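You operate a simulated robot arm through the tools that you are given. There is no shell and no other tool. Be economical: measure what you need, move in short steps, check, and stop when the job is done.

You run a simulated two-armed robot. Do the job below in one go: nothing can be reset, and whatever is moved stays where it is left.

JOB
Pour descaler into the water tank and run it through into the blue mug.
Fine: 80 to 120 ml, so the tank stands half-way from its 400 to its 600 line; hold the bottle on the board to screw its red cap tight; one 150 ml run, then off. Set down upright: descaler bottle.

It is judged by the outcome, as a careful person would: the job done as asked, and still so three seconds after it is handed in. It fails if anything else is knocked over, pushed out of place, dropped, spilled or broken. A push-on lid holds only when it is set on centred and level and pressed home; a screw cap is set on level and turned clockwise until tight.

ROBOT AND FRAMES
Two 7-joint arms with two-finger parallel grippers on one trunk, on a base that drives. Base frame: it is fixed to the floor where the robot stands at the start and does not move with it; the origin is under the middle of the robot, x ahead of it, y to its left, z up; the surface under the hand at the start is at about z = 930. Readings come in mm, rad, newtons and seconds.
The left shoulder is at the start at [70, 163, 1295], the right one opposite. With the tool pointing down near the work surface each hand reaches from about 380 to 880 mm from the robot's upright axis, wherever it stands, measured 20 degrees to its own side. Places, roughly: blue mug (12x9x9 cm) [700, -100, 1000]; neck of the descaler bottle [500, -200, 1100]; top of the bamboo board [500, -200, 900]. Payload 3.43 kg a hand.
Tool frame (each hand has its own): the origin (TCP) lies between the finger pads and is the grasp point; the fingertips stand 34 mm ahead of it; z points along the fingers, y is the line along which they close. Largest opening 128 mm; finger width 24, thickness 12; the body of the gripper, 48 by 130 mm, starts 96 mm behind the TCP.
Orientation is that of the tool frame in the base frame, as [roll, pitch, yaw] about the fixed x, y, z axes, in that order (R = Rz(yaw) Ry(pitch) Rx(roll)). With the fingers straight down and closing along the base's y, the tool's x points along the base's -x, its y along +y and its z along -z.

CONTROLS
- The arms move only by the tool step_arm. It takes "left_deltas", "right_deltas" or both (then of equal length, played together; a hand with none holds still); each is a list of rows, each a list of 7 numbers: the opening, from 0 (shut) to 1 (fully open), then the shift along the tool's x, y, z in units of 50 mm (1.0 is 50 mm), then the turn, a rotation vector about the tool's x, y, z in units of 4 degrees (1.0 is 4 degrees). In form: [[fingers, x, y, z, rx, ry, rz], ...]. A call has 1 to 8 rows; each row shifts and turns the commanded pose from where the row before left it, along the tool's axes as they then stand. A call with a number of a shift or a turn outside -1 to 1 is refused whole. Each row takes 0.2 s and may step no farther than 50 mm and 0.15 rad from the row before; otherwise, or with a gripper value out of range, the whole call is refused. Where a pose cannot be reached the arm comes as near as it can. A force on the tool above 90 N (or 10 N above the force at the start of the call, whichever is more), or a blocked arm, ends the call early, and 0.2 s more pass. Each finger travels about 153 mm/s and halts on what it meets, pressing with about 23 N; the grip force reading is that of the motor and also rises with nothing between the fingers. The clock runs only during rows and for 0.2 s after the last one: add rows that do not move to give the fingers time. It gives the time, the measured TCP pose, the force on the tool (base axes), the opening and the grip force at its end, in the units of the frame above (readings bear some noise), with the torque about the TCP (base axes, N m) and any sound that the robot's microphone picked up, and new pictures: "views" is both (left out), scene, wrist or none (wrist: the cameras of the hands that moved).
- Cameras (640 x 400 px; columns grow to the right, rows downward): "scene" is now at [133.1, -27.7, 1518.9]; the picture's right is [-0.31, -0.95, 0.00], its down [-0.57, 0.18, -0.80] and it looks along [0.77, -0.25, -0.59] (base axes); focal length 256 px, centre (320, 200). "left" rides on the left gripper at [76, 11, -160] in its tool frame; the picture's right is [-0.15, 0.99, 0.00], its down [-0.88, -0.13, -0.46] and it looks along [-0.45, -0.07, 0.89] (tool axes); focal length 234 px, centre (320, 200). "right" rides on the right gripper at [76, -11, -160] in its tool frame; the picture's right is [0.15, 0.99, 0.00], its down [-0.88, 0.13, -0.46] and it looks along [-0.45, 0.07, 0.89] (tool axes); focal length 234 px, centre (320, 200). There is no depth. A picture from a camera that has moved, and an enlarged one, comes with that camera's place and axes in the base frame and with its lens.
- slide_trunk(by): slides the trunk up (or, below 0, down) by that many mm; the arms and the scene camera ride with it, the base frame stays. It gives what a move gives, with no picture.
- steer(legs): drives the robot by 1 to 6 legs, each [ahead, left, turn to the left] in mm, mm and rad, along the robot's own axes; the way and the turn of a leg run together, so that a leg with both is an arc; at most 1500 mm and 3.142 rad a leg. The arms and the cameras ride along, it lands a little off, and it stops where it bumps. It gives what a move gives, and a new picture of the scene camera.
- turn_head(pan, tilt): turns the head with the scene camera to pan (to the left, within 1.501 rad either way) and tilt (down, from -0.506 to 1.204), counted from straight ahead of the robot. It gives what a move gives, and a new picture of the scene camera.
- zoom(camera, box): a new picture of the part [left, top, right, bottom] of that camera's present view, enlarged. The clock stands still meanwhile.
- sign_off(): hands the job in; it is judged then, once.

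Go step by step. Nothing tells you exact positions but the pictures and the camera data: compare them with the known pose of the tool, close in by small moves and look again before you grip or let go. The budget is 120 turns and 260 pictures, counting those below and the enlarged ones. Unless the task says otherwise, let go and move clear before handing in, and close with one line.

The tools are called after ">>>" as name(argument=value, ...) on one line, values as JSON. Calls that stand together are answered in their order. step_arm: Moves the arms, as the interface text tells. Its arguments: {"type":"object","properties":{"left_deltas":{"type":"array"},"right_deltas":{"type":"array"},"views":{"type":"string","enum":["both","scene","wrist","none"]}},"required":[]} The other tools are called the same way: slide_trunk (by) slides the trunk up or down; steer (legs) drives the base; turn_head (pan, tilt) turns the head that bears the scene camera; zoom (camera, box) takes an enlarged picture of a part of a camera's view; sign_off () hands the job in.

At the start:

```text
time: 0.0
left_position: [520.0, 46.5, 1331.2]
left_ee_rot: [-3.139, 0.0, -3.138]
left_contact_force: [0.3, -0.3, -0.2]
left_ft_torque: [0.01, 0.01, -0.02]
left_width: 127.9
left_finger_force: 0.0
right_position: [432.2, -289.8, 1378.6]
right_ee_rot: [3.141, 0.001, 3.14]
right_contact_force: [0.0, 0.1, -0.8]
right_ft_torque: [0.03, -0.01, 0.02]
right_width: 127.9
right_finger_force: 0.1
trunk travel left (down, up): [-775.0, 165.0]
robot x, y, heading: [-0.1, -0.8, 0.0]
head pan, tilt: [-0.311, 0.637]
```

scene: 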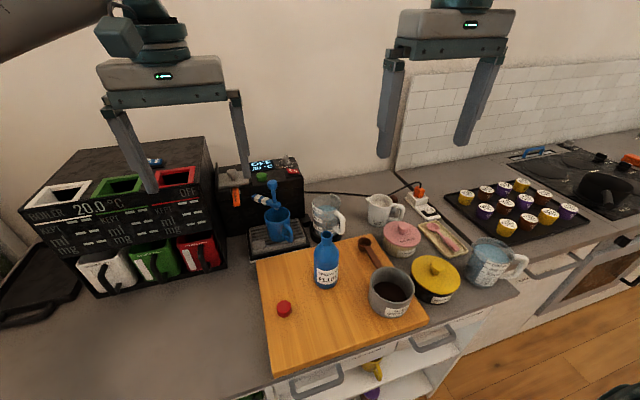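
right: 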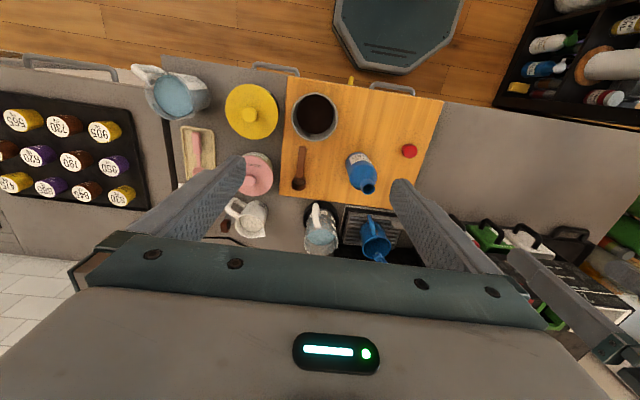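
left: 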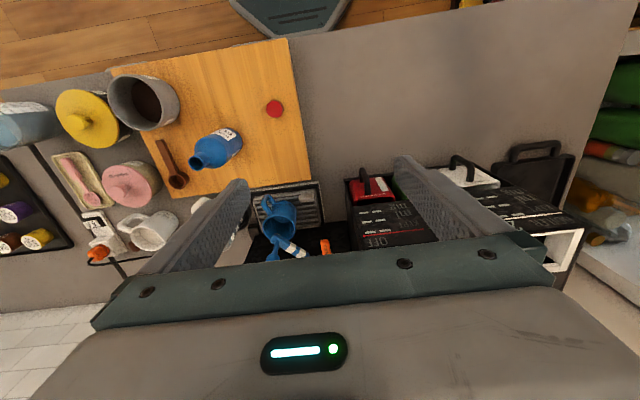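

I see the blue bottle on the board with its red cap lying beside it, and the coffee machine with the blue mug on its drip tray. I'll enlarge the important parts first.

>>> zoom(camera="scene", box=[210, 140, 370, 240])

>>> zoom(camera="scene", box=[240, 210, 440, 335])

>>> zoom(camera="scene", box=[20, 140, 240, 280])

```text
4.00 times, centred on (290, 190) of scene
camera zoom: at [133.1, -27.7, 1518.9], right [-0.31, -0.95, 0.0], down [-0.57, 0.18, -0.8], along [0.77, -0.25, -0.59], focal length 1022 px, centre (440, 240)
```

zoom: 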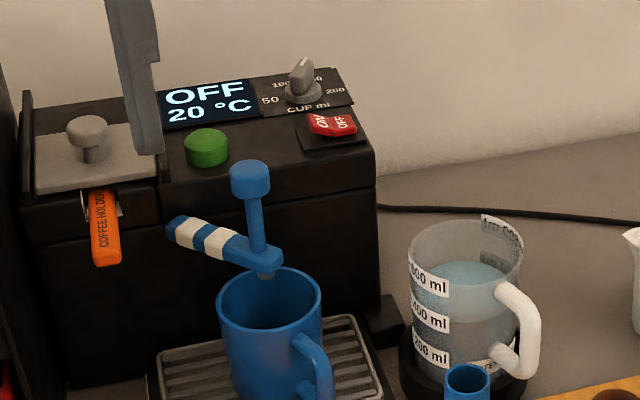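

```text
3.20 times, centred on (340, 272) of scene
camera zoom: at [133.1, -27.7, 1518.9], right [-0.31, -0.95, 0.0], down [-0.57, 0.18, -0.8], along [0.77, -0.25, -0.59], focal length 818 px, centre (256, -32)
```

zoom: 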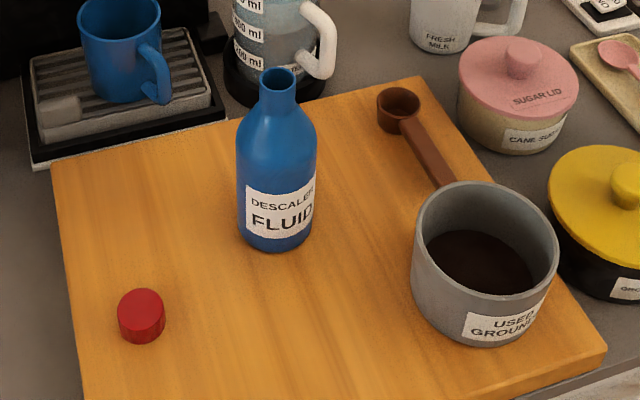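

```text
2.86 times, centred on (130, 210) of scene
camera zoom: at [133.1, -27.7, 1518.9], right [-0.31, -0.95, 0.0], down [-0.57, 0.18, -0.8], along [0.77, -0.25, -0.59], focal length 730 px, centre (863, 171)
```

zoom: 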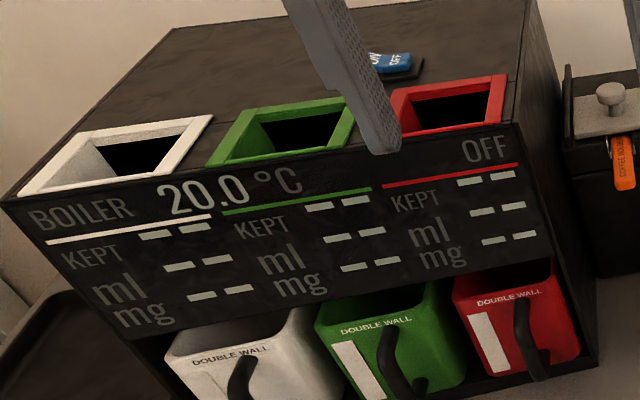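

>>> zoom(camera="right", box=[220, 130, 460, 280])

>>> zoom(camera="left", box=[180, 160, 420, 310])

>>> turn_head(pan=-0.1, tilt=0.5)

```text
2.67 times, centred on (340, 205) of right
camera zoom: at [357.2, -302.3, 1537.3], right [-0.15, 0.99, 0.0], down [0.88, 0.13, 0.46], along [0.45, 0.07, -0.89], focal length 624 px, centre (267, 187)
```

zoom: 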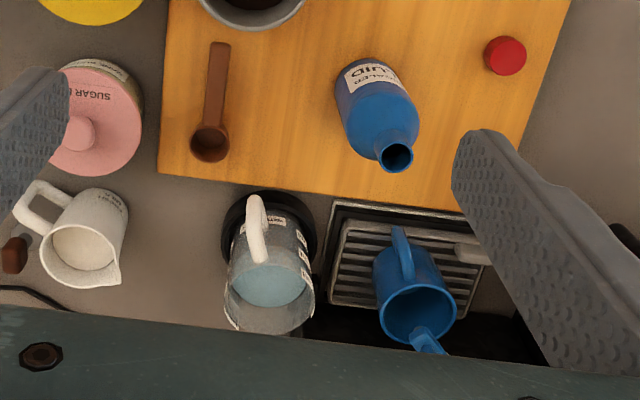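

```text
2.67 times, centred on (300, 235) of left
camera zoom: at [442.6, 57.3, 1490.8], right [0.14, 0.99, 0.0], down [0.88, -0.13, 0.46], along [0.45, -0.07, -0.89], focal length 624 px, centre (373, 107)
```

zoom: 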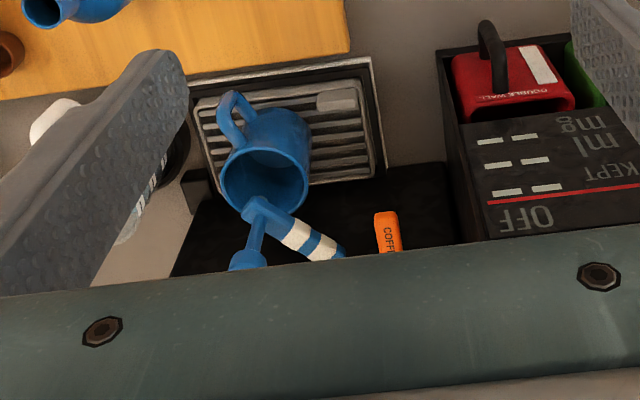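

```text
time: 0.7
left_position: [518.5, 47.0, 1330.7]
left_ee_rot: [-3.14, 0.001, -3.14]
left_contact_force: [0.7, 0.8, 0.0]
left_ft_torque: [0.0, -0.01, 0.01]
left_width: 127.8
left_finger_force: 0.1
right_position: [433.5, -291.3, 1379.0]
right_ee_rot: [3.141, -0.001, 3.139]
right_contact_force: [0.2, 0.1, -0.4]
right_ft_torque: [0.01, 0.01, 0.0]
right_width: 127.9
right_finger_force: 0.1
trunk travel left (down, up): [-775.0, 165.0]
robot x, y, heading: [1.8, -0.2, 0.001]
head pan, tilt: [-0.099, 0.499]
camera scene: at [140.6, -10.1, 1531.1], right [-0.1, -0.99, 0.0], down [-0.48, 0.05, -0.88], along [0.87, -0.09, -0.48], focal length 256 px, centre (320, 200)
```

scene: 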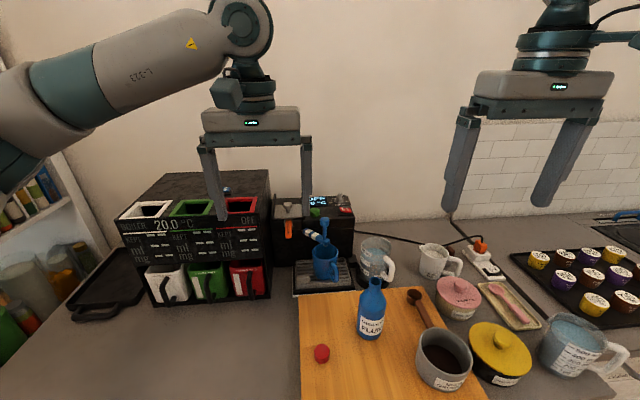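

The tank is near (702,-239,1065 at the rim), the bottle neck near (533,-176,1111) and the cap near (491,-53,923). I'll move the left hand forward so its camera looks at the machine's panel.

>>> step_arm(left_deltas=[[1, -1, -0.3, 0, 0, 0, 0], [1, -1, -0.3, 0, 0, 0, 0], [1, -1, -0.2, 0, 0, 0, 0], [1, 0, 0, 0, 0, 0, 0]], views="wrist")

>>> zoom(camera="left", box=[220, 120, 420, 245])

>>> zoom(camera="scene", box=[270, 185, 400, 300])

```text
refused: row 1 steps farther than a row can; nothing moved
```

```text
3.20 times, centred on (320, 182) of left
camera zoom: at [442.6, 57.4, 1490.8], right [0.14, 0.99, 0.0], down [0.88, -0.13, 0.46], along [0.45, -0.07, -0.89], focal length 749 px, centre (320, 256)
```

zoom: 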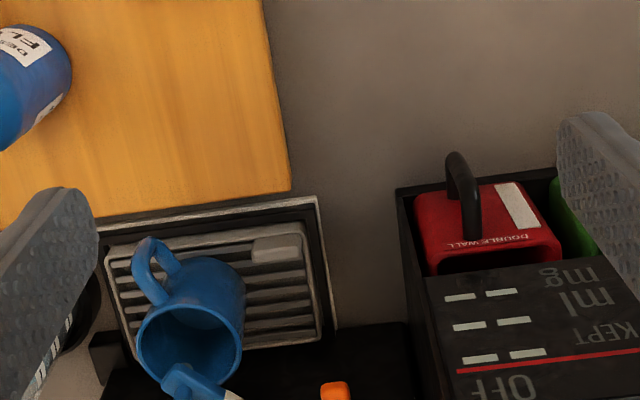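

```text
3.48 times, centred on (335, 242) of scene
camera zoom: at [140.6, -10.1, 1531.1], right [-0.1, -0.99, 0.0], down [-0.48, 0.05, -0.88], along [0.87, -0.09, -0.48], focal length 889 px, centre (268, 52)
```

zoom: 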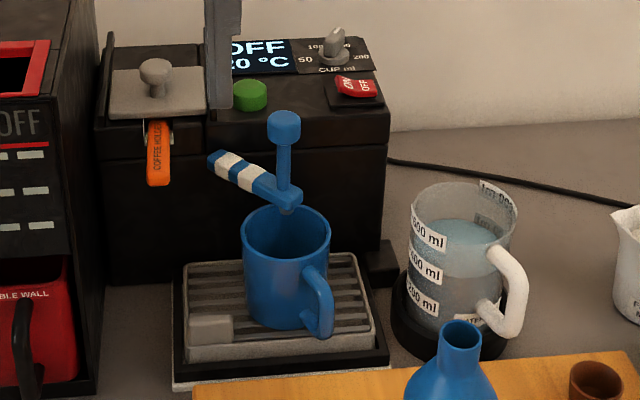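

>>> step_arm(left_deltas=[[1, -0.9, -0.25, 0, 0, 0, 0], [1, -0.9, -0.25, 0, 0, 0, 0], [1, -0.9, -0.25, 0, 0, 0, 0], [1, -0.6, 0, 0, 0, 0, 0], [1, 0, 0, 0, 0, 0, 0]], views="wrist")

>>> zoom(camera="left", box=[220, 130, 420, 255])

```text
time: 1.9
left_position: [684.1, 8.4, 1330.9]
left_ee_rot: [-3.141, -0.002, 3.14]
left_contact_force: [-0.3, 0.0, 0.3]
left_ft_torque: [-0.05, -0.01, -0.01]
left_width: 127.8
left_finger_force: 0.1
right_position: [433.8, -290.7, 1379.0]
right_ee_rot: [3.141, -0.001, 3.139]
right_contact_force: [-0.2, 0.3, -0.2]
right_ft_torque: [-0.01, -0.01, -0.05]
right_width: 128.2
right_finger_force: 0.0
trunk travel left (down, up): [-775.0, 165.0]
robot x, y, heading: [-2.0, 0.3, -0.006]
head pan, tilt: [-0.099, 0.499]
camera left: at [606.8, 18.7, 1490.8], right [0.14, 0.99, 0.0], down [0.88, -0.13, 0.46], along [0.45, -0.07, -0.89], focal length 234 px, centre (320, 200)
```

left: 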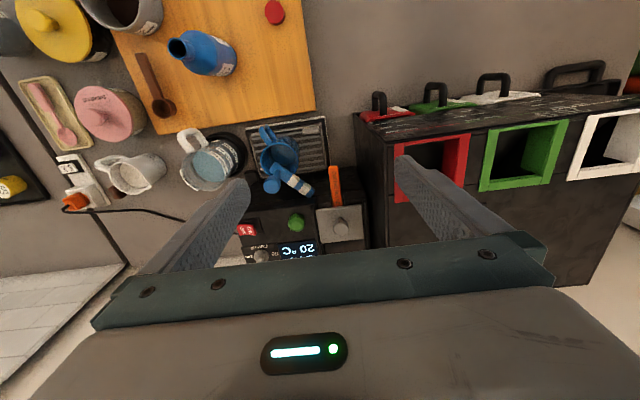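

```text
3.20 times, centred on (320, 192) of left
camera zoom: at [606.8, 18.7, 1490.8], right [0.14, 0.99, 0.0], down [0.88, -0.13, 0.46], along [0.45, -0.07, -0.89], focal length 749 px, centre (320, 224)
```

zoom: 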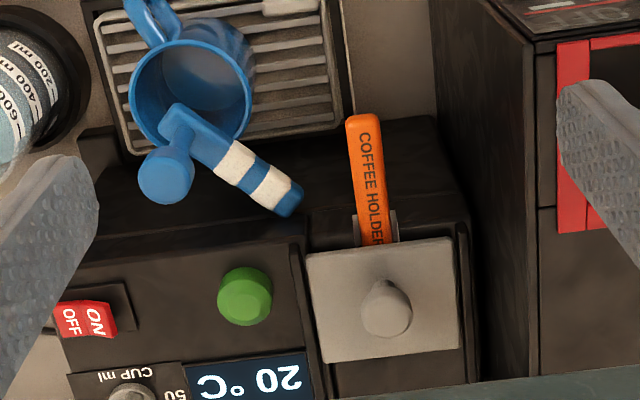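

>>> zoom(camera="scene", box=[296, 190, 360, 250])

>>> zoom(camera="left", box=[225, 110, 335, 200])

>>> zoom(camera="scene", box=[355, 225, 405, 290])

>>> zoom(camera="left", box=[170, 110, 270, 200])

```text
6.67 times, centred on (328, 220) of scene
camera zoom: at [140.3, -9.5, 1531.1], right [-0.1, -1.0, 0.0], down [-0.48, 0.05, -0.88], along [0.87, -0.09, -0.48], focal length 1703 px, centre (267, 67)
```

zoom: 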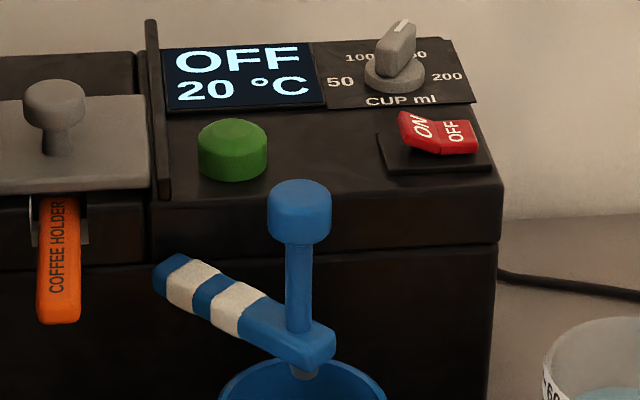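

```text
4.44 times, centred on (280, 155) of left
camera zoom: at [606.8, 18.7, 1490.8], right [0.14, 0.99, 0.0], down [0.88, -0.13, 0.46], along [0.45, -0.07, -0.89], focal length 1041 px, centre (498, 400)
```

zoom: 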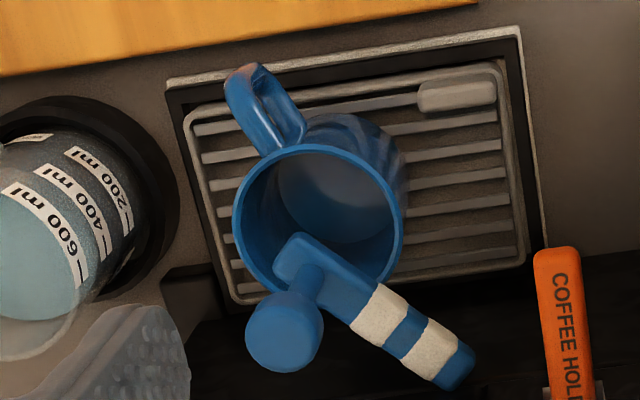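

```text
6.15 times, centred on (380, 258) of scene
camera zoom: at [140.3, -9.5, 1531.1], right [-0.1, -1.0, 0.0], down [-0.48, 0.05, -0.88], along [0.87, -0.09, -0.48], focal length 1572 px, centre (-49, -154)
```

zoom: 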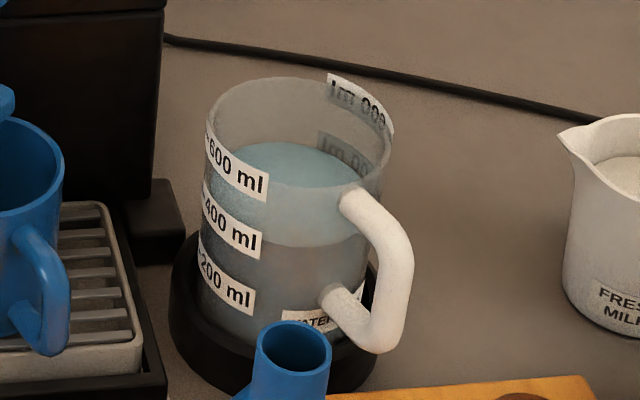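

```text
4.44 times, centred on (220, 155) of left
camera zoom: at [606.8, 18.7, 1490.8], right [0.14, 0.99, 0.0], down [0.88, -0.13, 0.46], along [0.45, -0.07, -0.89], focal length 1041 px, centre (764, 400)
```

zoom: 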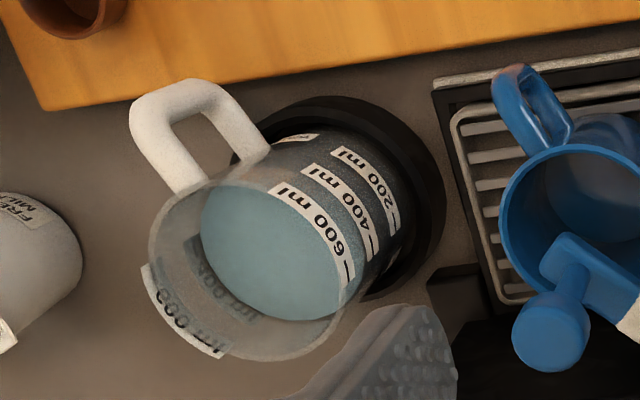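

The spout sits over the mug, the display reads OFF, and the tank stands at about its 400 line. Next I'll bring the right hand to a 45° slant behind the bottle, starting with the turn.

>>> step_arm(right_deltas=[[1, 0, 0.28, 0, 0, -1, 0], [1, 0, 0.28, 0, 0, -1, 0], [1, 0, 0.28, 0, 0, -1, 0], [1, 0, 0.28, 0, 0, -1, 0], [1, 0, 0.28, 0, 0, -1, 0], [1, 0, 0.28, 0, 0, -1, 0], [1, 0, 0.28, 0, 0, -1, 0], [1, 0, 0.28, 0, 0, -1, 0]], views="none")

>>> step_arm(right_deltas=[[1, 0, 0, 0, 0, -1, 0], [1, 0, 0, 0, 0, -1, 0], [1, 0, 0, 0, 0, -1, 0], [1, 0, 0, 0, 0, -0.25, 0], [1, 0.6, 0, 0.7, 0, 0, 0], [1, 0.6, 0, 0.7, 0, 0, 0], [1, 0.6, 0, 0.7, 0, 0, 0], [1, 0, 0, 0, 0, 0, 0]], views="both")

```text
time: 3.7
left_position: [682.9, 8.0, 1331.3]
left_ee_rot: [-3.141, 0.001, -3.14]
left_contact_force: [-0.6, -0.2, 0.0]
left_ft_torque: [-0.03, -0.01, 0.02]
left_width: 127.8
left_finger_force: 0.0
right_position: [433.1, -176.9, 1378.8]
right_ee_rot: [3.141, 0.561, -3.14]
right_contact_force: [-0.2, 0.0, 0.6]
right_ft_torque: [0.01, 0.02, -0.02]
right_width: 128.1
right_finger_force: 0.0
trunk travel left (down, up): [-775.0, 165.0]
robot x, y, heading: [2.7, -1.0, -0.003]
head pan, tilt: [-0.099, 0.499]
```

```text
time: 5.5
left_position: [682.5, 8.5, 1331.1]
left_ee_rot: [-3.14, 0.001, -3.14]
left_contact_force: [0.1, 0.5, 0.5]
left_ft_torque: [-0.02, -0.04, 0.03]
left_width: 128.0
left_finger_force: 0.0
right_position: [495.4, -162.6, 1281.7]
right_ee_rot: [-3.141, 0.785, 3.14]
right_contact_force: [0.0, -0.5, 0.9]
right_ft_torque: [0.01, 0.0, 0.02]
right_width: 128.1
right_finger_force: 0.0
right hand out of reach, approached as far as the arm can: row 5, 6, 7
trunk travel left (down, up): [-775.0, 165.0]
robot x, y, heading: [-0.9, 1.6, -0.001]
head pan, tilt: [-0.099, 0.499]
camera scene: at [139.1, -10.0, 1531.3], right [-0.1, -0.99, 0.0], down [-0.48, 0.05, -0.88], along [0.87, -0.09, -0.48], focal length 256 px, centre (320, 200)
camera right: at [329.1, -174.2, 1340.8], right [-0.1, 0.99, -0.1], down [0.3, 0.13, 0.94], along [0.95, 0.07, -0.31], focal length 234 px, centre (320, 200)
```

scene: 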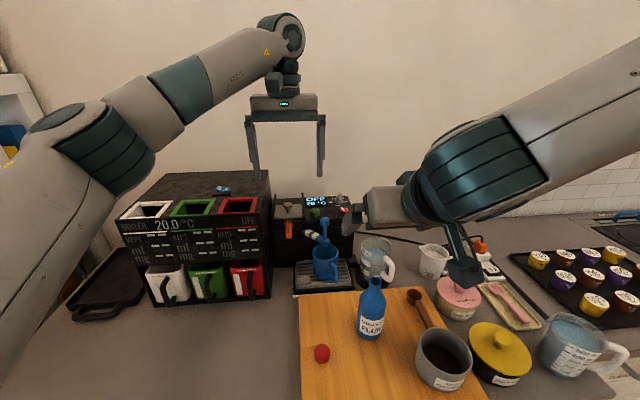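
right: 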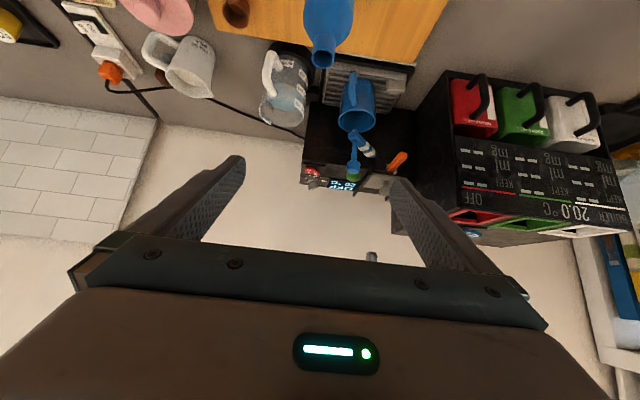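

The slanted pose is too close to the body, so I'll back the robot off by 170 mm and try again.

>>> steer(legs=[[-170, 0, 0]])

```text
time: 7.0
left_position: [518.4, 8.3, 1328.5]
left_ee_rot: [3.141, -0.004, -3.14]
left_contact_force: [0.2, 0.5, -0.5]
left_ft_torque: [-0.03, 0.03, 0.0]
left_width: 127.8
left_finger_force: 0.1
right_position: [331.0, -162.5, 1280.9]
right_ee_rot: [3.141, 0.781, 3.14]
right_contact_force: [0.8, -0.2, -0.4]
right_ft_torque: [0.03, 0.01, 0.01]
right_width: 127.7
right_finger_force: 0.0
trunk travel left (down, up): [-775.0, 165.0]
robot x, y, heading: [-168.8, -0.7, 0.005]
head pan, tilt: [-0.099, 0.499]
camera scene: at [-24.1, -9.9, 1530.6], right [-0.1, -1.0, 0.0], down [-0.48, 0.05, -0.88], along [0.87, -0.09, -0.48], focal length 256 px, centre (320, 200)
```

scene: 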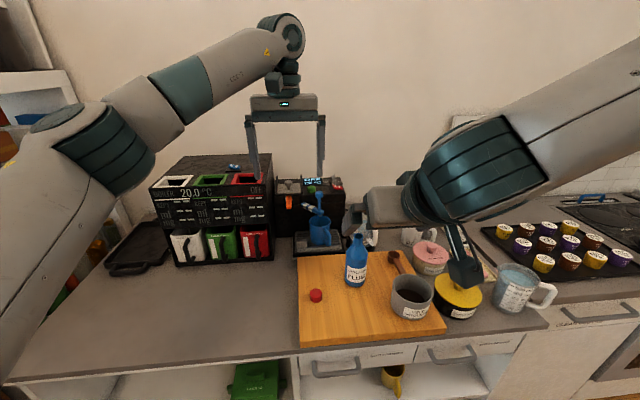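

>>> step_arm(right_deltas=[[1, 0.22, -0.04, 0.8, 0, 0, 0], [1, 0.22, -0.04, 0.8, 0, 0, 0], [1, 0.22, -0.04, 0.8, 0, 0, 0], [1, 0.22, -0.04, 0.8, 0, 0, 0], [1, 0, 0, 0, 0, 0, 0]], views="both")

```text
time: 8.2
left_position: [515.4, 7.7, 1331.1]
left_ee_rot: [-3.141, 0.001, -3.14]
left_contact_force: [0.1, 0.1, 0.1]
left_ft_torque: [0.02, -0.02, 0.02]
left_width: 127.9
left_finger_force: 0.1
right_position: [409.7, -171.3, 1140.5]
right_ee_rot: [3.14, 0.782, 3.14]
right_contact_force: [0.3, -0.2, -0.4]
right_ft_torque: [-0.02, 0.02, 0.02]
right_width: 128.0
right_finger_force: 0.1
trunk travel left (down, up): [-775.0, 165.0]
robot x, y, heading: [-169.0, -1.0, 0.001]
head pan, tilt: [-0.099, 0.499]
camera scene: at [-27.9, -9.8, 1531.1], right [-0.1, -0.99, 0.0], down [-0.48, 0.05, -0.88], along [0.87, -0.09, -0.48], focal length 256 px, centre (320, 200)
camera right: at [243.3, -181.5, 1197.9], right [-0.1, 0.99, -0.1], down [0.3, 0.13, 0.94], along [0.95, 0.06, -0.31], focal length 234 px, centre (320, 200)
```

scene: 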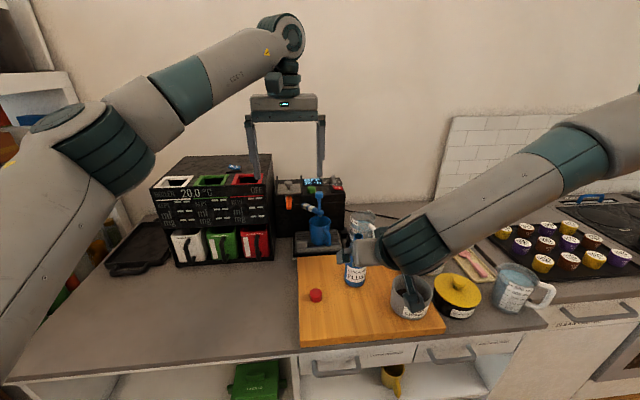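
right: 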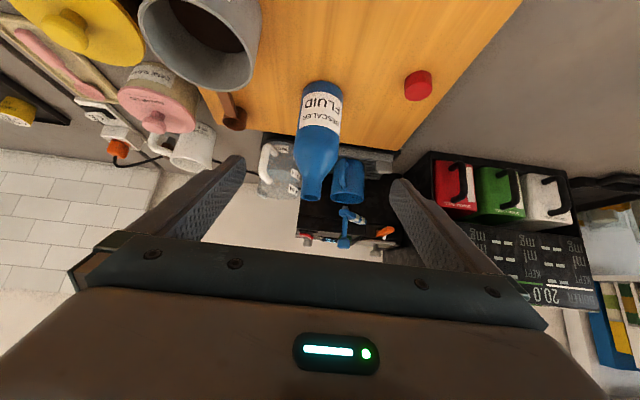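

>>> step_arm(right_deltas=[[1, 0.23, -0.06, 0.78, 0, 0, 0], [1, 0.23, -0.06, 0.78, 0, 0, 0], [1, 0, 0, 0.78, 0, 0, 0], [1, 0, 0, 0.78, 0, 0, 0], [1, 0, 0, 0.78, 0, 0, 0], [1, 0, 0, 0, 0, 0, 0]], views="both")

```text
time: 9.6
left_position: [515.1, 8.1, 1330.8]
left_ee_rot: [-3.141, 0.0, -3.14]
left_contact_force: [-1.2, 0.2, -0.1]
left_ft_torque: [-0.01, -0.02, 0.0]
left_width: 128.0
left_finger_force: 0.0
right_position: [515.8, -224.9, 1028.1]
right_ee_rot: [-3.141, 0.785, -3.142]
right_contact_force: [0.1, -0.3, 0.0]
right_ft_torque: [-0.02, 0.0, 0.0]
right_width: 128.1
right_finger_force: 0.0
right hand out of reach, approached as far as the arm can: row 3, 4, 5
trunk travel left (down, up): [-775.0, 165.0]
robot x, y, heading: [-166.0, 1.2, -0.002]
head pan, tilt: [-0.099, 0.499]
camera scene: at [-28.0, -9.7, 1531.1], right [-0.1, -1.0, 0.0], down [-0.48, 0.05, -0.88], along [0.87, -0.09, -0.48], focal length 256 px, centre (320, 200)
camera right: at [349.4, -236.6, 1085.4], right [-0.1, 0.99, -0.1], down [0.3, 0.13, 0.94], along [0.95, 0.07, -0.31], focal length 234 px, centre (320, 200)
```

scene: 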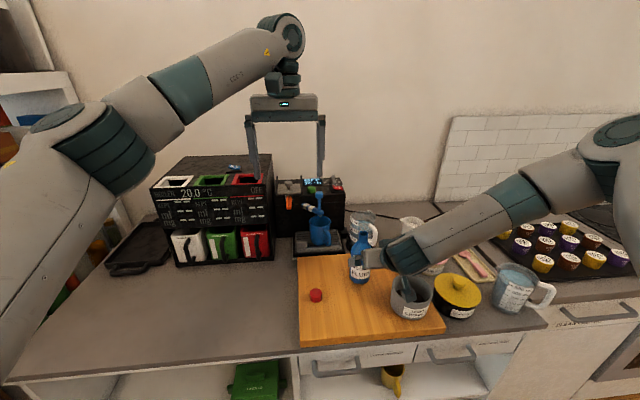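
right: 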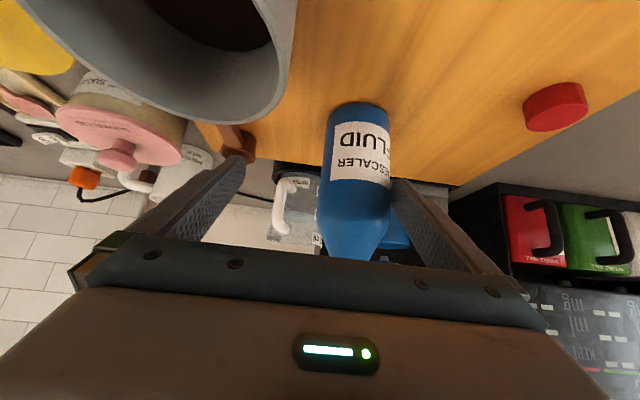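

The arm hit its limit and slid sideways, so I'll back out and lower the trunk to give it a better elbow angle.

>>> step_arm(right_deltas=[[1, 0, 0, -0.9, 0, 0, 0], [1, 0, 0, -0.9, 0, 0, 0], [1, 0, 0.48, -0.6, 0, 0, 0], [1, 0, 0.48, 0, 0, 0, 0], [1, 0, 0, 0, 0, 0, 0]], views="none")

>>> slide_trunk(by=-150)

>>> turn_head(pan=-0.2, tilt=0.5)

```text
time: 10.8
left_position: [515.0, 6.8, 1329.4]
left_ee_rot: [3.14, 0.0, -3.141]
left_contact_force: [0.7, -1.1, -0.3]
left_ft_torque: [0.02, -0.02, 0.0]
left_width: 127.8
left_finger_force: 0.0
right_position: [432.7, -178.0, 1110.1]
right_ee_rot: [3.139, 0.784, 3.139]
right_contact_force: [0.2, 0.6, 0.0]
right_ft_torque: [0.04, -0.03, 0.0]
right_width: 128.2
right_finger_force: 0.1
trunk travel left (down, up): [-775.0, 165.0]
robot x, y, heading: [-167.7, -4.1, -0.002]
head pan, tilt: [-0.099, 0.499]
```

```text
time: 12.6
left_position: [514.6, 6.5, 1181.6]
left_ee_rot: [-3.141, 0.001, -3.139]
left_contact_force: [0.3, 0.1, 0.2]
left_ft_torque: [0.02, -0.02, 0.01]
left_width: 128.0
left_finger_force: 0.1
right_position: [431.8, -176.9, 962.4]
right_ee_rot: [-3.141, 0.788, 3.138]
right_contact_force: [1.8, -3.8, 11.9]
right_ft_torque: [0.0, -0.28, -0.54]
right_width: 127.0
right_finger_force: 0.1
trunk travel left (down, up): [-625.0, 315.0]
robot x, y, heading: [-171.8, -0.2, -0.005]
head pan, tilt: [-0.099, 0.499]
```

```text
time: 13.2
left_position: [514.3, 7.2, 1181.1]
left_ee_rot: [-3.14, 0.003, -3.141]
left_contact_force: [0.7, 0.4, -0.1]
left_ft_torque: [-0.03, -0.01, 0.01]
left_width: 128.0
left_finger_force: 0.1
right_position: [431.4, -177.2, 962.4]
right_ee_rot: [-3.139, 0.788, 3.139]
right_contact_force: [5.6, -8.1, 19.2]
right_ft_torque: [-0.07, -0.46, -0.55]
right_width: 126.8
right_finger_force: 0.0
trunk travel left (down, up): [-625.0, 315.0]
robot x, y, heading: [-168.8, 0.1, 0.005]
head pan, tilt: [-0.201, 0.499]
camera scene: at [-30.3, -19.6, 1381.4], right [-0.2, -0.98, 0.0], down [-0.47, 0.1, -0.88], along [0.86, -0.17, -0.48], focal length 256 px, centre (320, 200)
```

scene: 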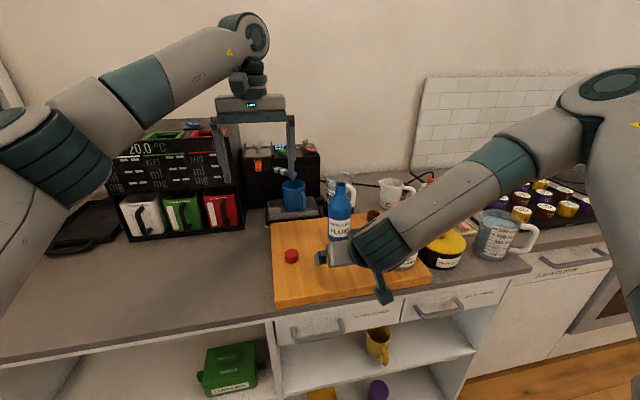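

I overlooked that the hand rides down with the trunk, and it is now pressing on something, probably the bowl's rim. I'll lift straight up at once.

>>> step_arm(right_deltas=[[1, -0.2, 0, -0.2, 0, 0, 0], [1, -0.5, 0, -0.5, 0, 0, 0], [1, -0.6, 0, -0.6, 0, 0, 0], [1, -0.6, 0, -0.6, 0, 0, 0], [1, 0, 0, 0, 0, 0, 0]], views="both")

>>> zoom(camera="scene", box=[260, 160, 480, 310])

```text
time: 14.4
left_position: [517.4, 7.3, 1179.6]
left_ee_rot: [3.141, -0.002, 3.141]
left_contact_force: [-0.2, -0.6, -0.5]
left_ft_torque: [-0.03, 0.05, -0.01]
left_width: 128.0
left_finger_force: 0.2
right_position: [432.8, -178.5, 1095.7]
right_ee_rot: [3.141, 0.784, 3.139]
right_contact_force: [0.9, 1.0, -0.4]
right_ft_torque: [0.0, -0.01, 0.02]
right_width: 127.9
right_finger_force: 0.1
trunk travel left (down, up): [-625.0, 315.0]
robot x, y, heading: [-167.5, -2.2, 0.0]
head pan, tilt: [-0.201, 0.499]
camera scene: at [-28.0, -19.3, 1380.9], right [-0.2, -0.98, 0.0], down [-0.47, 0.1, -0.88], along [0.86, -0.17, -0.48], focal length 256 px, centre (320, 200)
camera right: at [266.4, -189.5, 1153.3], right [-0.1, 0.99, -0.1], down [0.3, 0.13, 0.94], along [0.95, 0.07, -0.31], focal length 234 px, centre (320, 200)
```

scene: 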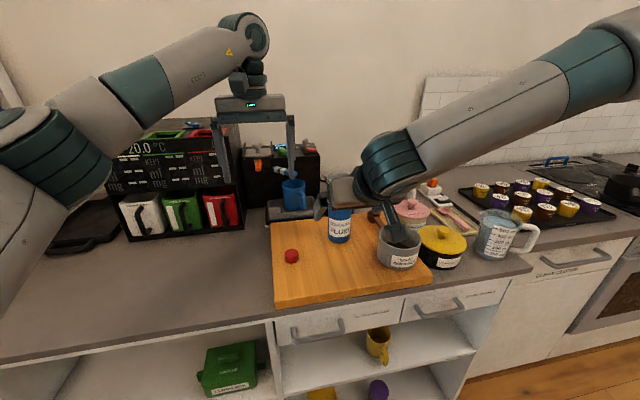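
right: 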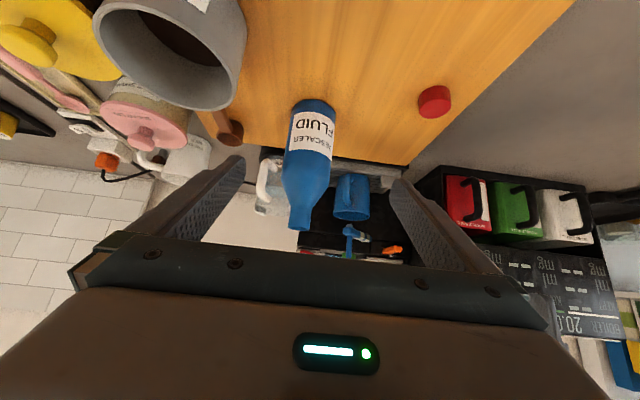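

```text
2.67 times, centred on (370, 235) of scene
camera zoom: at [-28.0, -19.3, 1380.9], right [-0.2, -0.98, 0.0], down [-0.47, 0.1, -0.88], along [0.86, -0.17, -0.48], focal length 681 px, centre (187, 107)
```

zoom: 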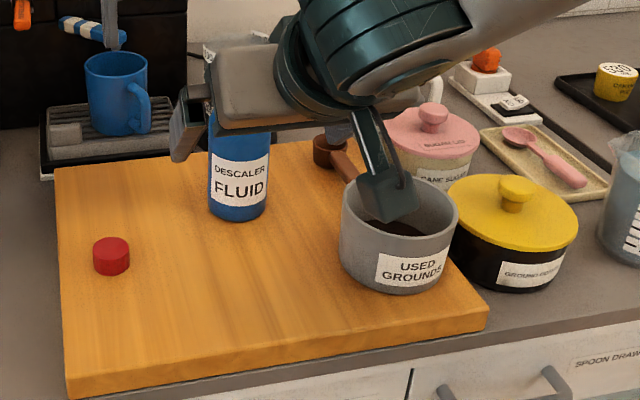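

The bowl is still upright in its place and nothing has moved. The trunk is now lower, so I'll approach the bottle in small steps.

>>> step_arm(right_deltas=[[1, 0.04, 0.02, 0.73, 0, 0, 0], [1, 0.04, 0, 0.73, 0, 0, 0], [1, 0, 0, 0, 0, 0, 0]], views="none")

```text
time: 15.2
left_position: [514.4, 8.1, 1181.2]
left_ee_rot: [3.14, 0.002, -3.14]
left_contact_force: [-0.5, 0.7, 0.5]
left_ft_torque: [-0.01, -0.01, -0.01]
left_width: 128.2
left_finger_force: 0.2
right_position: [479.9, -176.7, 1041.9]
right_ee_rot: [3.141, 0.785, 3.14]
right_contact_force: [0.6, 0.0, -0.5]
right_ft_torque: [-0.02, -0.01, 0.0]
right_width: 127.8
right_finger_force: 0.1
trunk travel left (down, up): [-625.0, 315.0]
robot x, y, heading: [-169.7, 3.6, 0.001]
head pan, tilt: [-0.201, 0.499]
```

>>> step_arm(right_deltas=[[1, 0, 0, 0.5, 0, 0, 0], [1, 0, 0, 0.5, 0, 0, 0], [1, 0, 0, 0.45, 0, 0, 0], [1, 0, 0, 0, 0, 0, 0]], views="both")

```text
time: 16.2
left_position: [514.9, 8.0, 1180.2]
left_ee_rot: [3.141, 0.0, -3.14]
left_contact_force: [0.0, 0.4, -0.1]
left_ft_torque: [0.04, -0.01, -0.04]
left_width: 127.9
left_finger_force: 0.1
right_position: [531.6, -177.6, 989.3]
right_ee_rot: [-3.139, 0.785, 3.141]
right_contact_force: [0.0, 0.3, -0.3]
right_ft_torque: [-0.02, 0.02, 0.05]
right_width: 128.0
right_finger_force: 0.0
trunk travel left (down, up): [-625.0, 315.0]
robot x, y, heading: [-167.2, 0.6, 0.0]
head pan, tilt: [-0.201, 0.499]
camera scene: at [-29.6, -18.9, 1381.2], right [-0.2, -0.98, 0.0], down [-0.47, 0.1, -0.88], along [0.86, -0.18, -0.48], focal length 256 px, centre (320, 200)
camera right: at [365.1, -188.8, 1047.0], right [-0.1, 0.99, -0.1], down [0.3, 0.13, 0.94], along [0.95, 0.07, -0.31], focal length 234 px, centre (320, 200)
```

scene: 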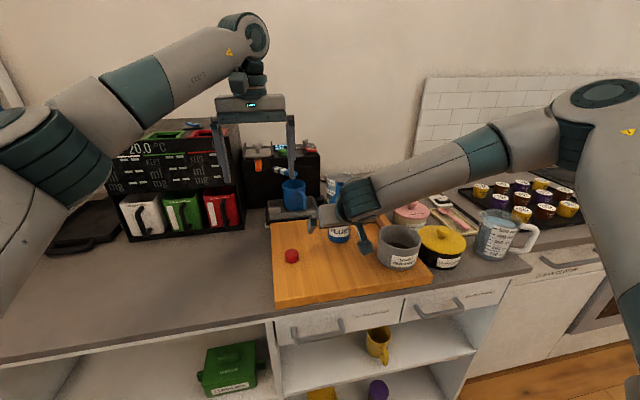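
right: 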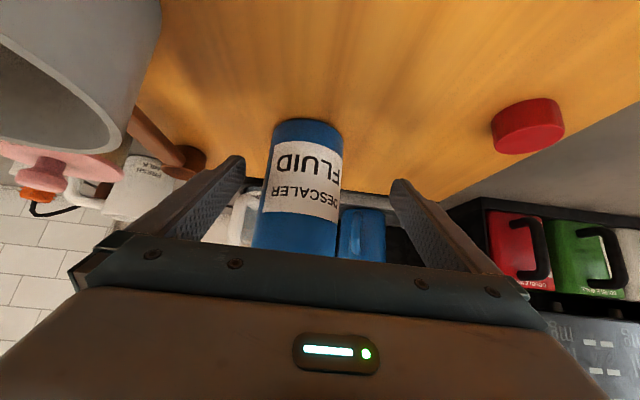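

The bottle sits about 14 mm to the right of the middle of the fingers, so I'll centre on it and then close.

>>> step_arm(right_deltas=[[1, 0, -0.28, 0, 0, 0, 0], [1, 0, 0, 0, 0, 0, 0], [0.5, 0, 0, 0, 0, 0, 0], [0.3, 0, 0, 0, 0, 0, 0], [0, 0, 0, 0, 0, 0, 0], [0, 0, 0, 0, 0, 0, 0]], views="both")

```text
time: 17.6
left_position: [514.9, 7.7, 1179.0]
left_ee_rot: [3.14, -0.001, -3.139]
left_contact_force: [0.0, -0.2, -0.4]
left_ft_torque: [0.02, -0.01, 0.02]
left_width: 128.2
left_finger_force: 0.1
right_position: [532.8, -190.9, 989.3]
right_ee_rot: [-3.141, 0.783, 3.141]
right_contact_force: [1.0, 0.8, -0.4]
right_ft_torque: [-0.01, 0.01, 0.02]
right_width: 62.2
right_finger_force: 23.4
trunk travel left (down, up): [-625.0, 315.0]
robot x, y, heading: [-165.1, 0.9, 0.001]
head pan, tilt: [-0.201, 0.499]
camera scene: at [-28.9, -19.0, 1381.1], right [-0.2, -0.98, 0.0], down [-0.47, 0.1, -0.88], along [0.86, -0.18, -0.48], focal length 256 px, centre (320, 200)
camera right: at [365.8, -203.4, 1047.0], right [-0.1, 0.99, -0.1], down [0.3, 0.13, 0.94], along [0.95, 0.07, -0.31], focal length 234 px, centre (320, 200)
```

scene: 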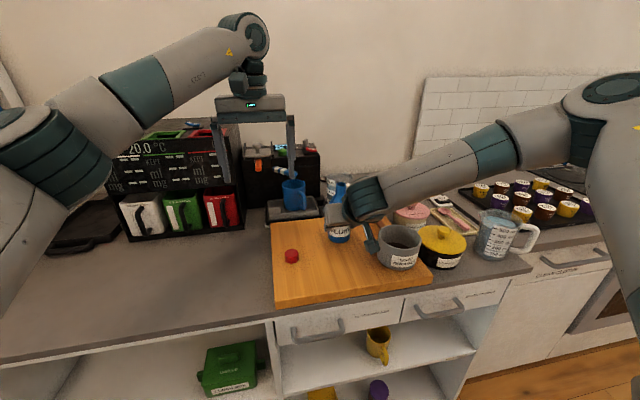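
right: 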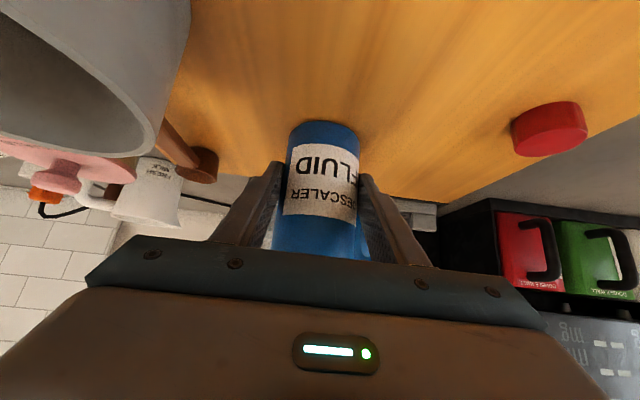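

The bottle is gripped at 62 mm with its mouth about 121 mm above the grasp point. I'll lift it straight up.

>>> step_arm(right_deltas=[[0, -0.3, 0, -0.3, 0, 0, 0], [0, -0.55, 0, -0.55, 0, 0, 0], [0, -0.55, 0, -0.55, 0, 0, 0], [0, -0.55, 0, -0.55, 0, 0, 0], [0, -0.55, 0, -0.55, 0, 0, 0], [0, 0, 0, 0, 0, 0, 0], [0, 0, 0, 0, 0, 0, 0]], views="scene")

>>> zoom(camera="scene", box=[230, 100, 450, 290])

```text
time: 19.2
left_position: [517.2, 7.3, 1181.1]
left_ee_rot: [3.141, -0.001, -3.139]
left_contact_force: [-0.8, 0.1, -0.1]
left_ft_torque: [-0.05, 0.01, 0.02]
left_width: 127.9
left_finger_force: 0.0
right_position: [533.0, -189.2, 1167.1]
right_ee_rot: [-3.141, 0.783, 3.14]
right_contact_force: [0.1, 0.8, -2.9]
right_ft_torque: [0.01, 0.05, -0.01]
right_width: 62.0
right_finger_force: 22.8
trunk travel left (down, up): [-625.0, 315.0]
robot x, y, heading: [-166.4, 0.5, 0.005]
head pan, tilt: [-0.201, 0.499]
camera scene: at [-28.9, -19.1, 1381.1], right [-0.2, -0.98, 0.0], down [-0.47, 0.1, -0.88], along [0.86, -0.18, -0.48], focal length 256 px, centre (320, 200)
```

scene: 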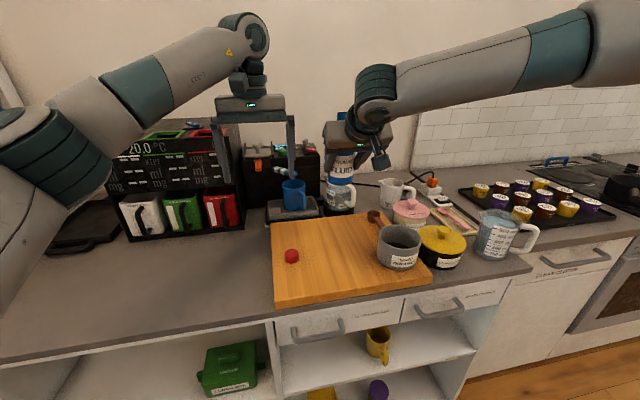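

```text
2.11 times, centred on (340, 195) of scene
camera zoom: at [-28.9, -19.1, 1381.1], right [-0.2, -0.98, 0.0], down [-0.47, 0.1, -0.88], along [0.86, -0.18, -0.48], focal length 538 px, centre (278, 210)
```

zoom: 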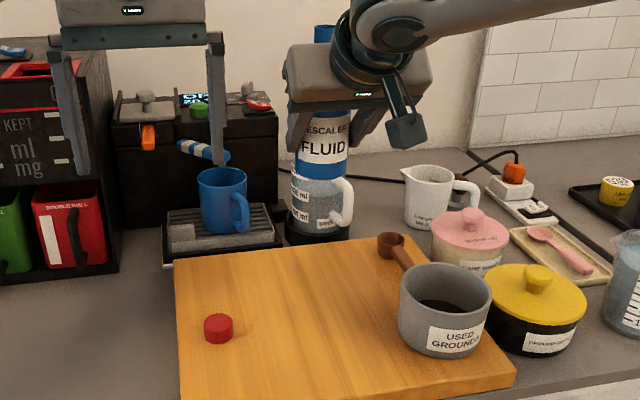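

>>> step_arm(right_deltas=[[0, -0.478, -0.228, 0.478, -0.707, 0, -0.707], [0, -0.466, -0.274, 0.466, -0.707, 0, -0.707], [0, -0.45, -0.32, 0.45, -0.707, 0, -0.707], [0, -0.434, -0.364, 0.434, -0.707, 0, -0.707], [0, -0.416, -0.406, 0.416, -0.707, 0, -0.707], [0, 0, 0, 0, 0, 0, 0], [0, 0, 0, 0, 0, 0, 0]], views="both")

```text
time: 20.8
left_position: [515.9, 8.4, 1179.3]
left_ee_rot: [3.141, 0.001, -3.139]
left_contact_force: [-0.1, 0.1, 0.3]
left_ft_torque: [0.01, 0.03, 0.0]
left_width: 127.9
left_finger_force: 0.2
right_position: [705.3, -248.7, 1165.1]
right_ee_rot: [3.141, 0.784, -2.795]
right_contact_force: [-0.2, 0.4, -2.7]
right_ft_torque: [-0.04, 0.07, 0.02]
right_width: 62.2
right_finger_force: 22.9
trunk travel left (down, up): [-625.0, 315.0]
robot x, y, heading: [-168.3, -0.2, -0.005]
head pan, tilt: [-0.201, 0.499]
camera scene: at [-28.5, -19.2, 1381.0], right [-0.2, -0.98, 0.0], down [-0.47, 0.1, -0.88], along [0.86, -0.17, -0.48], focal length 256 px, centre (320, 200)
camera right: at [551.7, -316.2, 1223.6], right [-0.43, 0.89, -0.1], down [0.24, 0.22, 0.94], along [0.87, 0.39, -0.31], focal length 234 px, centre (320, 200)
```

scene: 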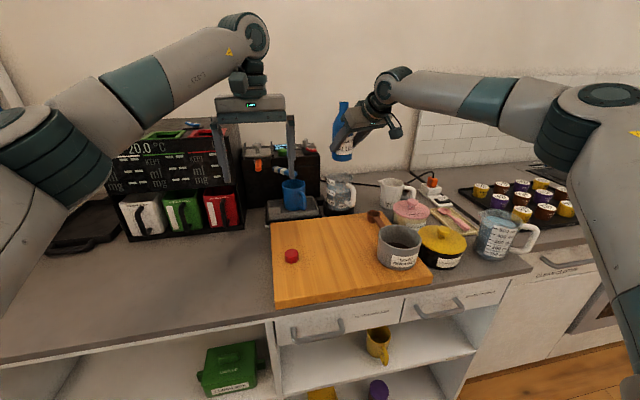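
right: 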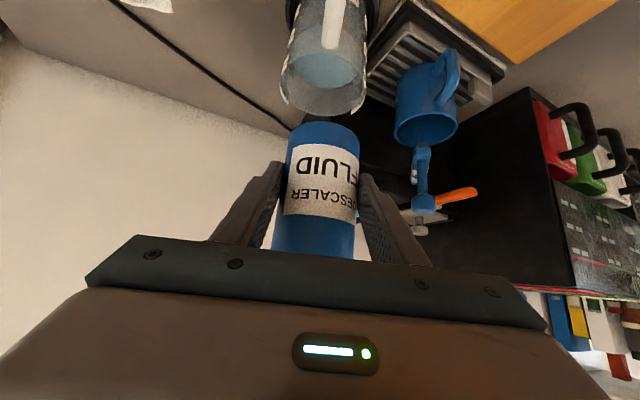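

The upright bottle is over the tank. I'll now tilt it to the left in steps, keeping the mouth above the tank.

>>> step_arm(right_deltas=[[0, 0.128, -0.168, 0.128, 0.707, 0, -0.707], [0, 0.128, -0.156, 0.128, 0.707, 0, -0.707], [0, 0.126, -0.142, 0.126, 0.707, 0, -0.707], [0, 0.126, -0.13, 0.126, 0.707, 0, -0.707], [0, 0.124, -0.116, 0.124, 0.707, 0, -0.707], [0, 0.12, -0.104, 0.12, 0.707, 0, -0.707], [0, 0.118, -0.092, 0.118, 0.707, 0, -0.707], [0, 0.114, -0.08, 0.114, 0.707, 0, -0.707]], views="scene")

>>> zoom(camera="scene", box=[270, 90, 430, 220])

```text
time: 22.6
left_position: [516.3, 7.9, 1179.8]
left_ee_rot: [-3.14, -0.001, -3.141]
left_contact_force: [-0.9, 0.5, 0.0]
left_ft_torque: [0.03, -0.02, 0.01]
left_width: 128.0
left_finger_force: 0.1
right_position: [723.0, -309.2, 1108.3]
right_ee_rot: [-2.417, 0.64, -2.305]
right_contact_force: [0.1, 0.2, -2.9]
right_ft_torque: [-0.03, 0.03, 0.02]
right_width: 62.4
right_finger_force: 23.1
trunk travel left (down, up): [-625.0, 315.0]
robot x, y, heading: [-170.2, 0.3, 0.001]
head pan, tilt: [-0.201, 0.499]
camera scene: at [-28.2, -19.3, 1381.0], right [-0.2, -0.98, 0.0], down [-0.47, 0.1, -0.88], along [0.86, -0.17, -0.48], focal length 256 px, centre (320, 200)
```

scene: 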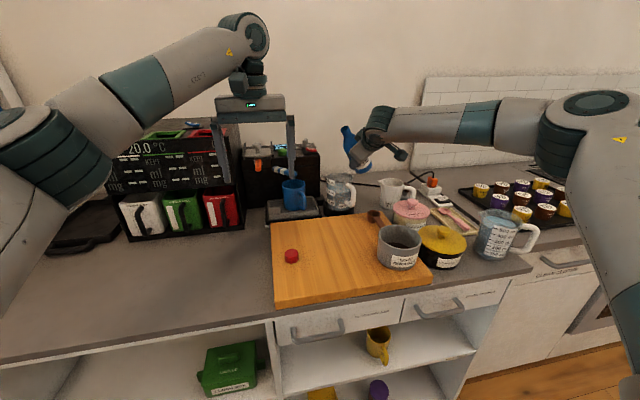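

```text
3.08 times, centred on (350, 155) of scene
camera zoom: at [-28.2, -19.3, 1381.0], right [-0.2, -0.98, 0.0], down [-0.47, 0.1, -0.88], along [0.86, -0.17, -0.48], focal length 786 px, centre (228, 338)
```

zoom: 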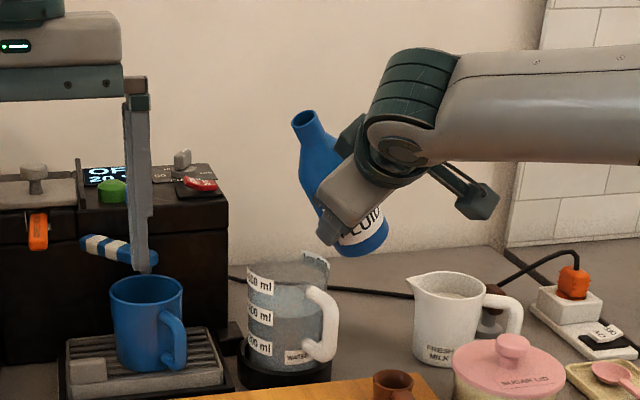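

The view of the tank is good. To clear the milk jug, I'll yaw a further 20° about the mouth and then keep tilting.

>>> step_arm(right_deltas=[[0, -0.064, 0, 0.064, -0.6, -0.53, -0.6], [0, -0.064, 0, 0.064, -0.6, -0.53, -0.6], [0, -0.064, 0, 0.064, -0.6, -0.53, -0.6], [0, -0.064, 0, 0.064, -0.6, -0.53, -0.6], [0, -0.064, 0, 0.064, -0.6, -0.53, -0.6], [0, 0.108, -0.069, 0.108, 0.707, 0, -0.707], [0, 0.104, -0.058, 0.104, 0.707, 0, -0.707], [0, 0.096, -0.048, 0.096, 0.707, 0, -0.707]], views="scene")

>>> zoom(camera="scene", box=[270, 90, 430, 220])

```text
time: 24.4
left_position: [514.3, 7.0, 1180.9]
left_ee_rot: [-3.141, -0.001, -3.14]
left_contact_force: [0.3, -0.3, -0.1]
left_ft_torque: [-0.01, -0.01, -0.01]
left_width: 128.0
left_finger_force: 0.0
right_position: [756.0, -313.6, 1095.3]
right_ee_rot: [-2.205, 0.533, -1.84]
right_contact_force: [0.3, 0.0, -3.0]
right_ft_torque: [-0.03, 0.05, -0.01]
right_width: 62.4
right_finger_force: 22.7
trunk travel left (down, up): [-625.0, 315.0]
robot x, y, heading: [-167.4, 0.5, 0.004]
head pan, tilt: [-0.201, 0.499]
camera scene: at [-28.2, -19.5, 1381.0], right [-0.2, -0.98, 0.0], down [-0.47, 0.1, -0.88], along [0.86, -0.17, -0.48], focal length 256 px, centre (320, 200)
```

scene: 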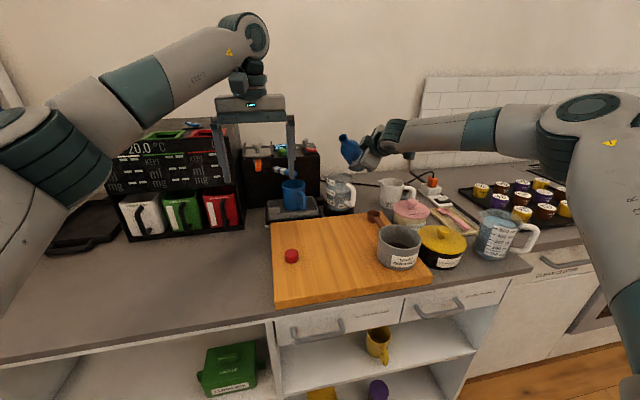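

```text
3.08 times, centred on (350, 155) of scene
camera zoom: at [-28.2, -19.5, 1381.0], right [-0.2, -0.98, 0.0], down [-0.47, 0.1, -0.88], along [0.86, -0.17, -0.48], focal length 786 px, centre (228, 338)
```

zoom: 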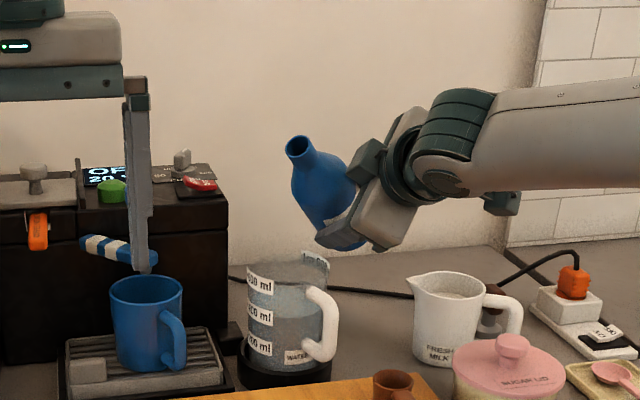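

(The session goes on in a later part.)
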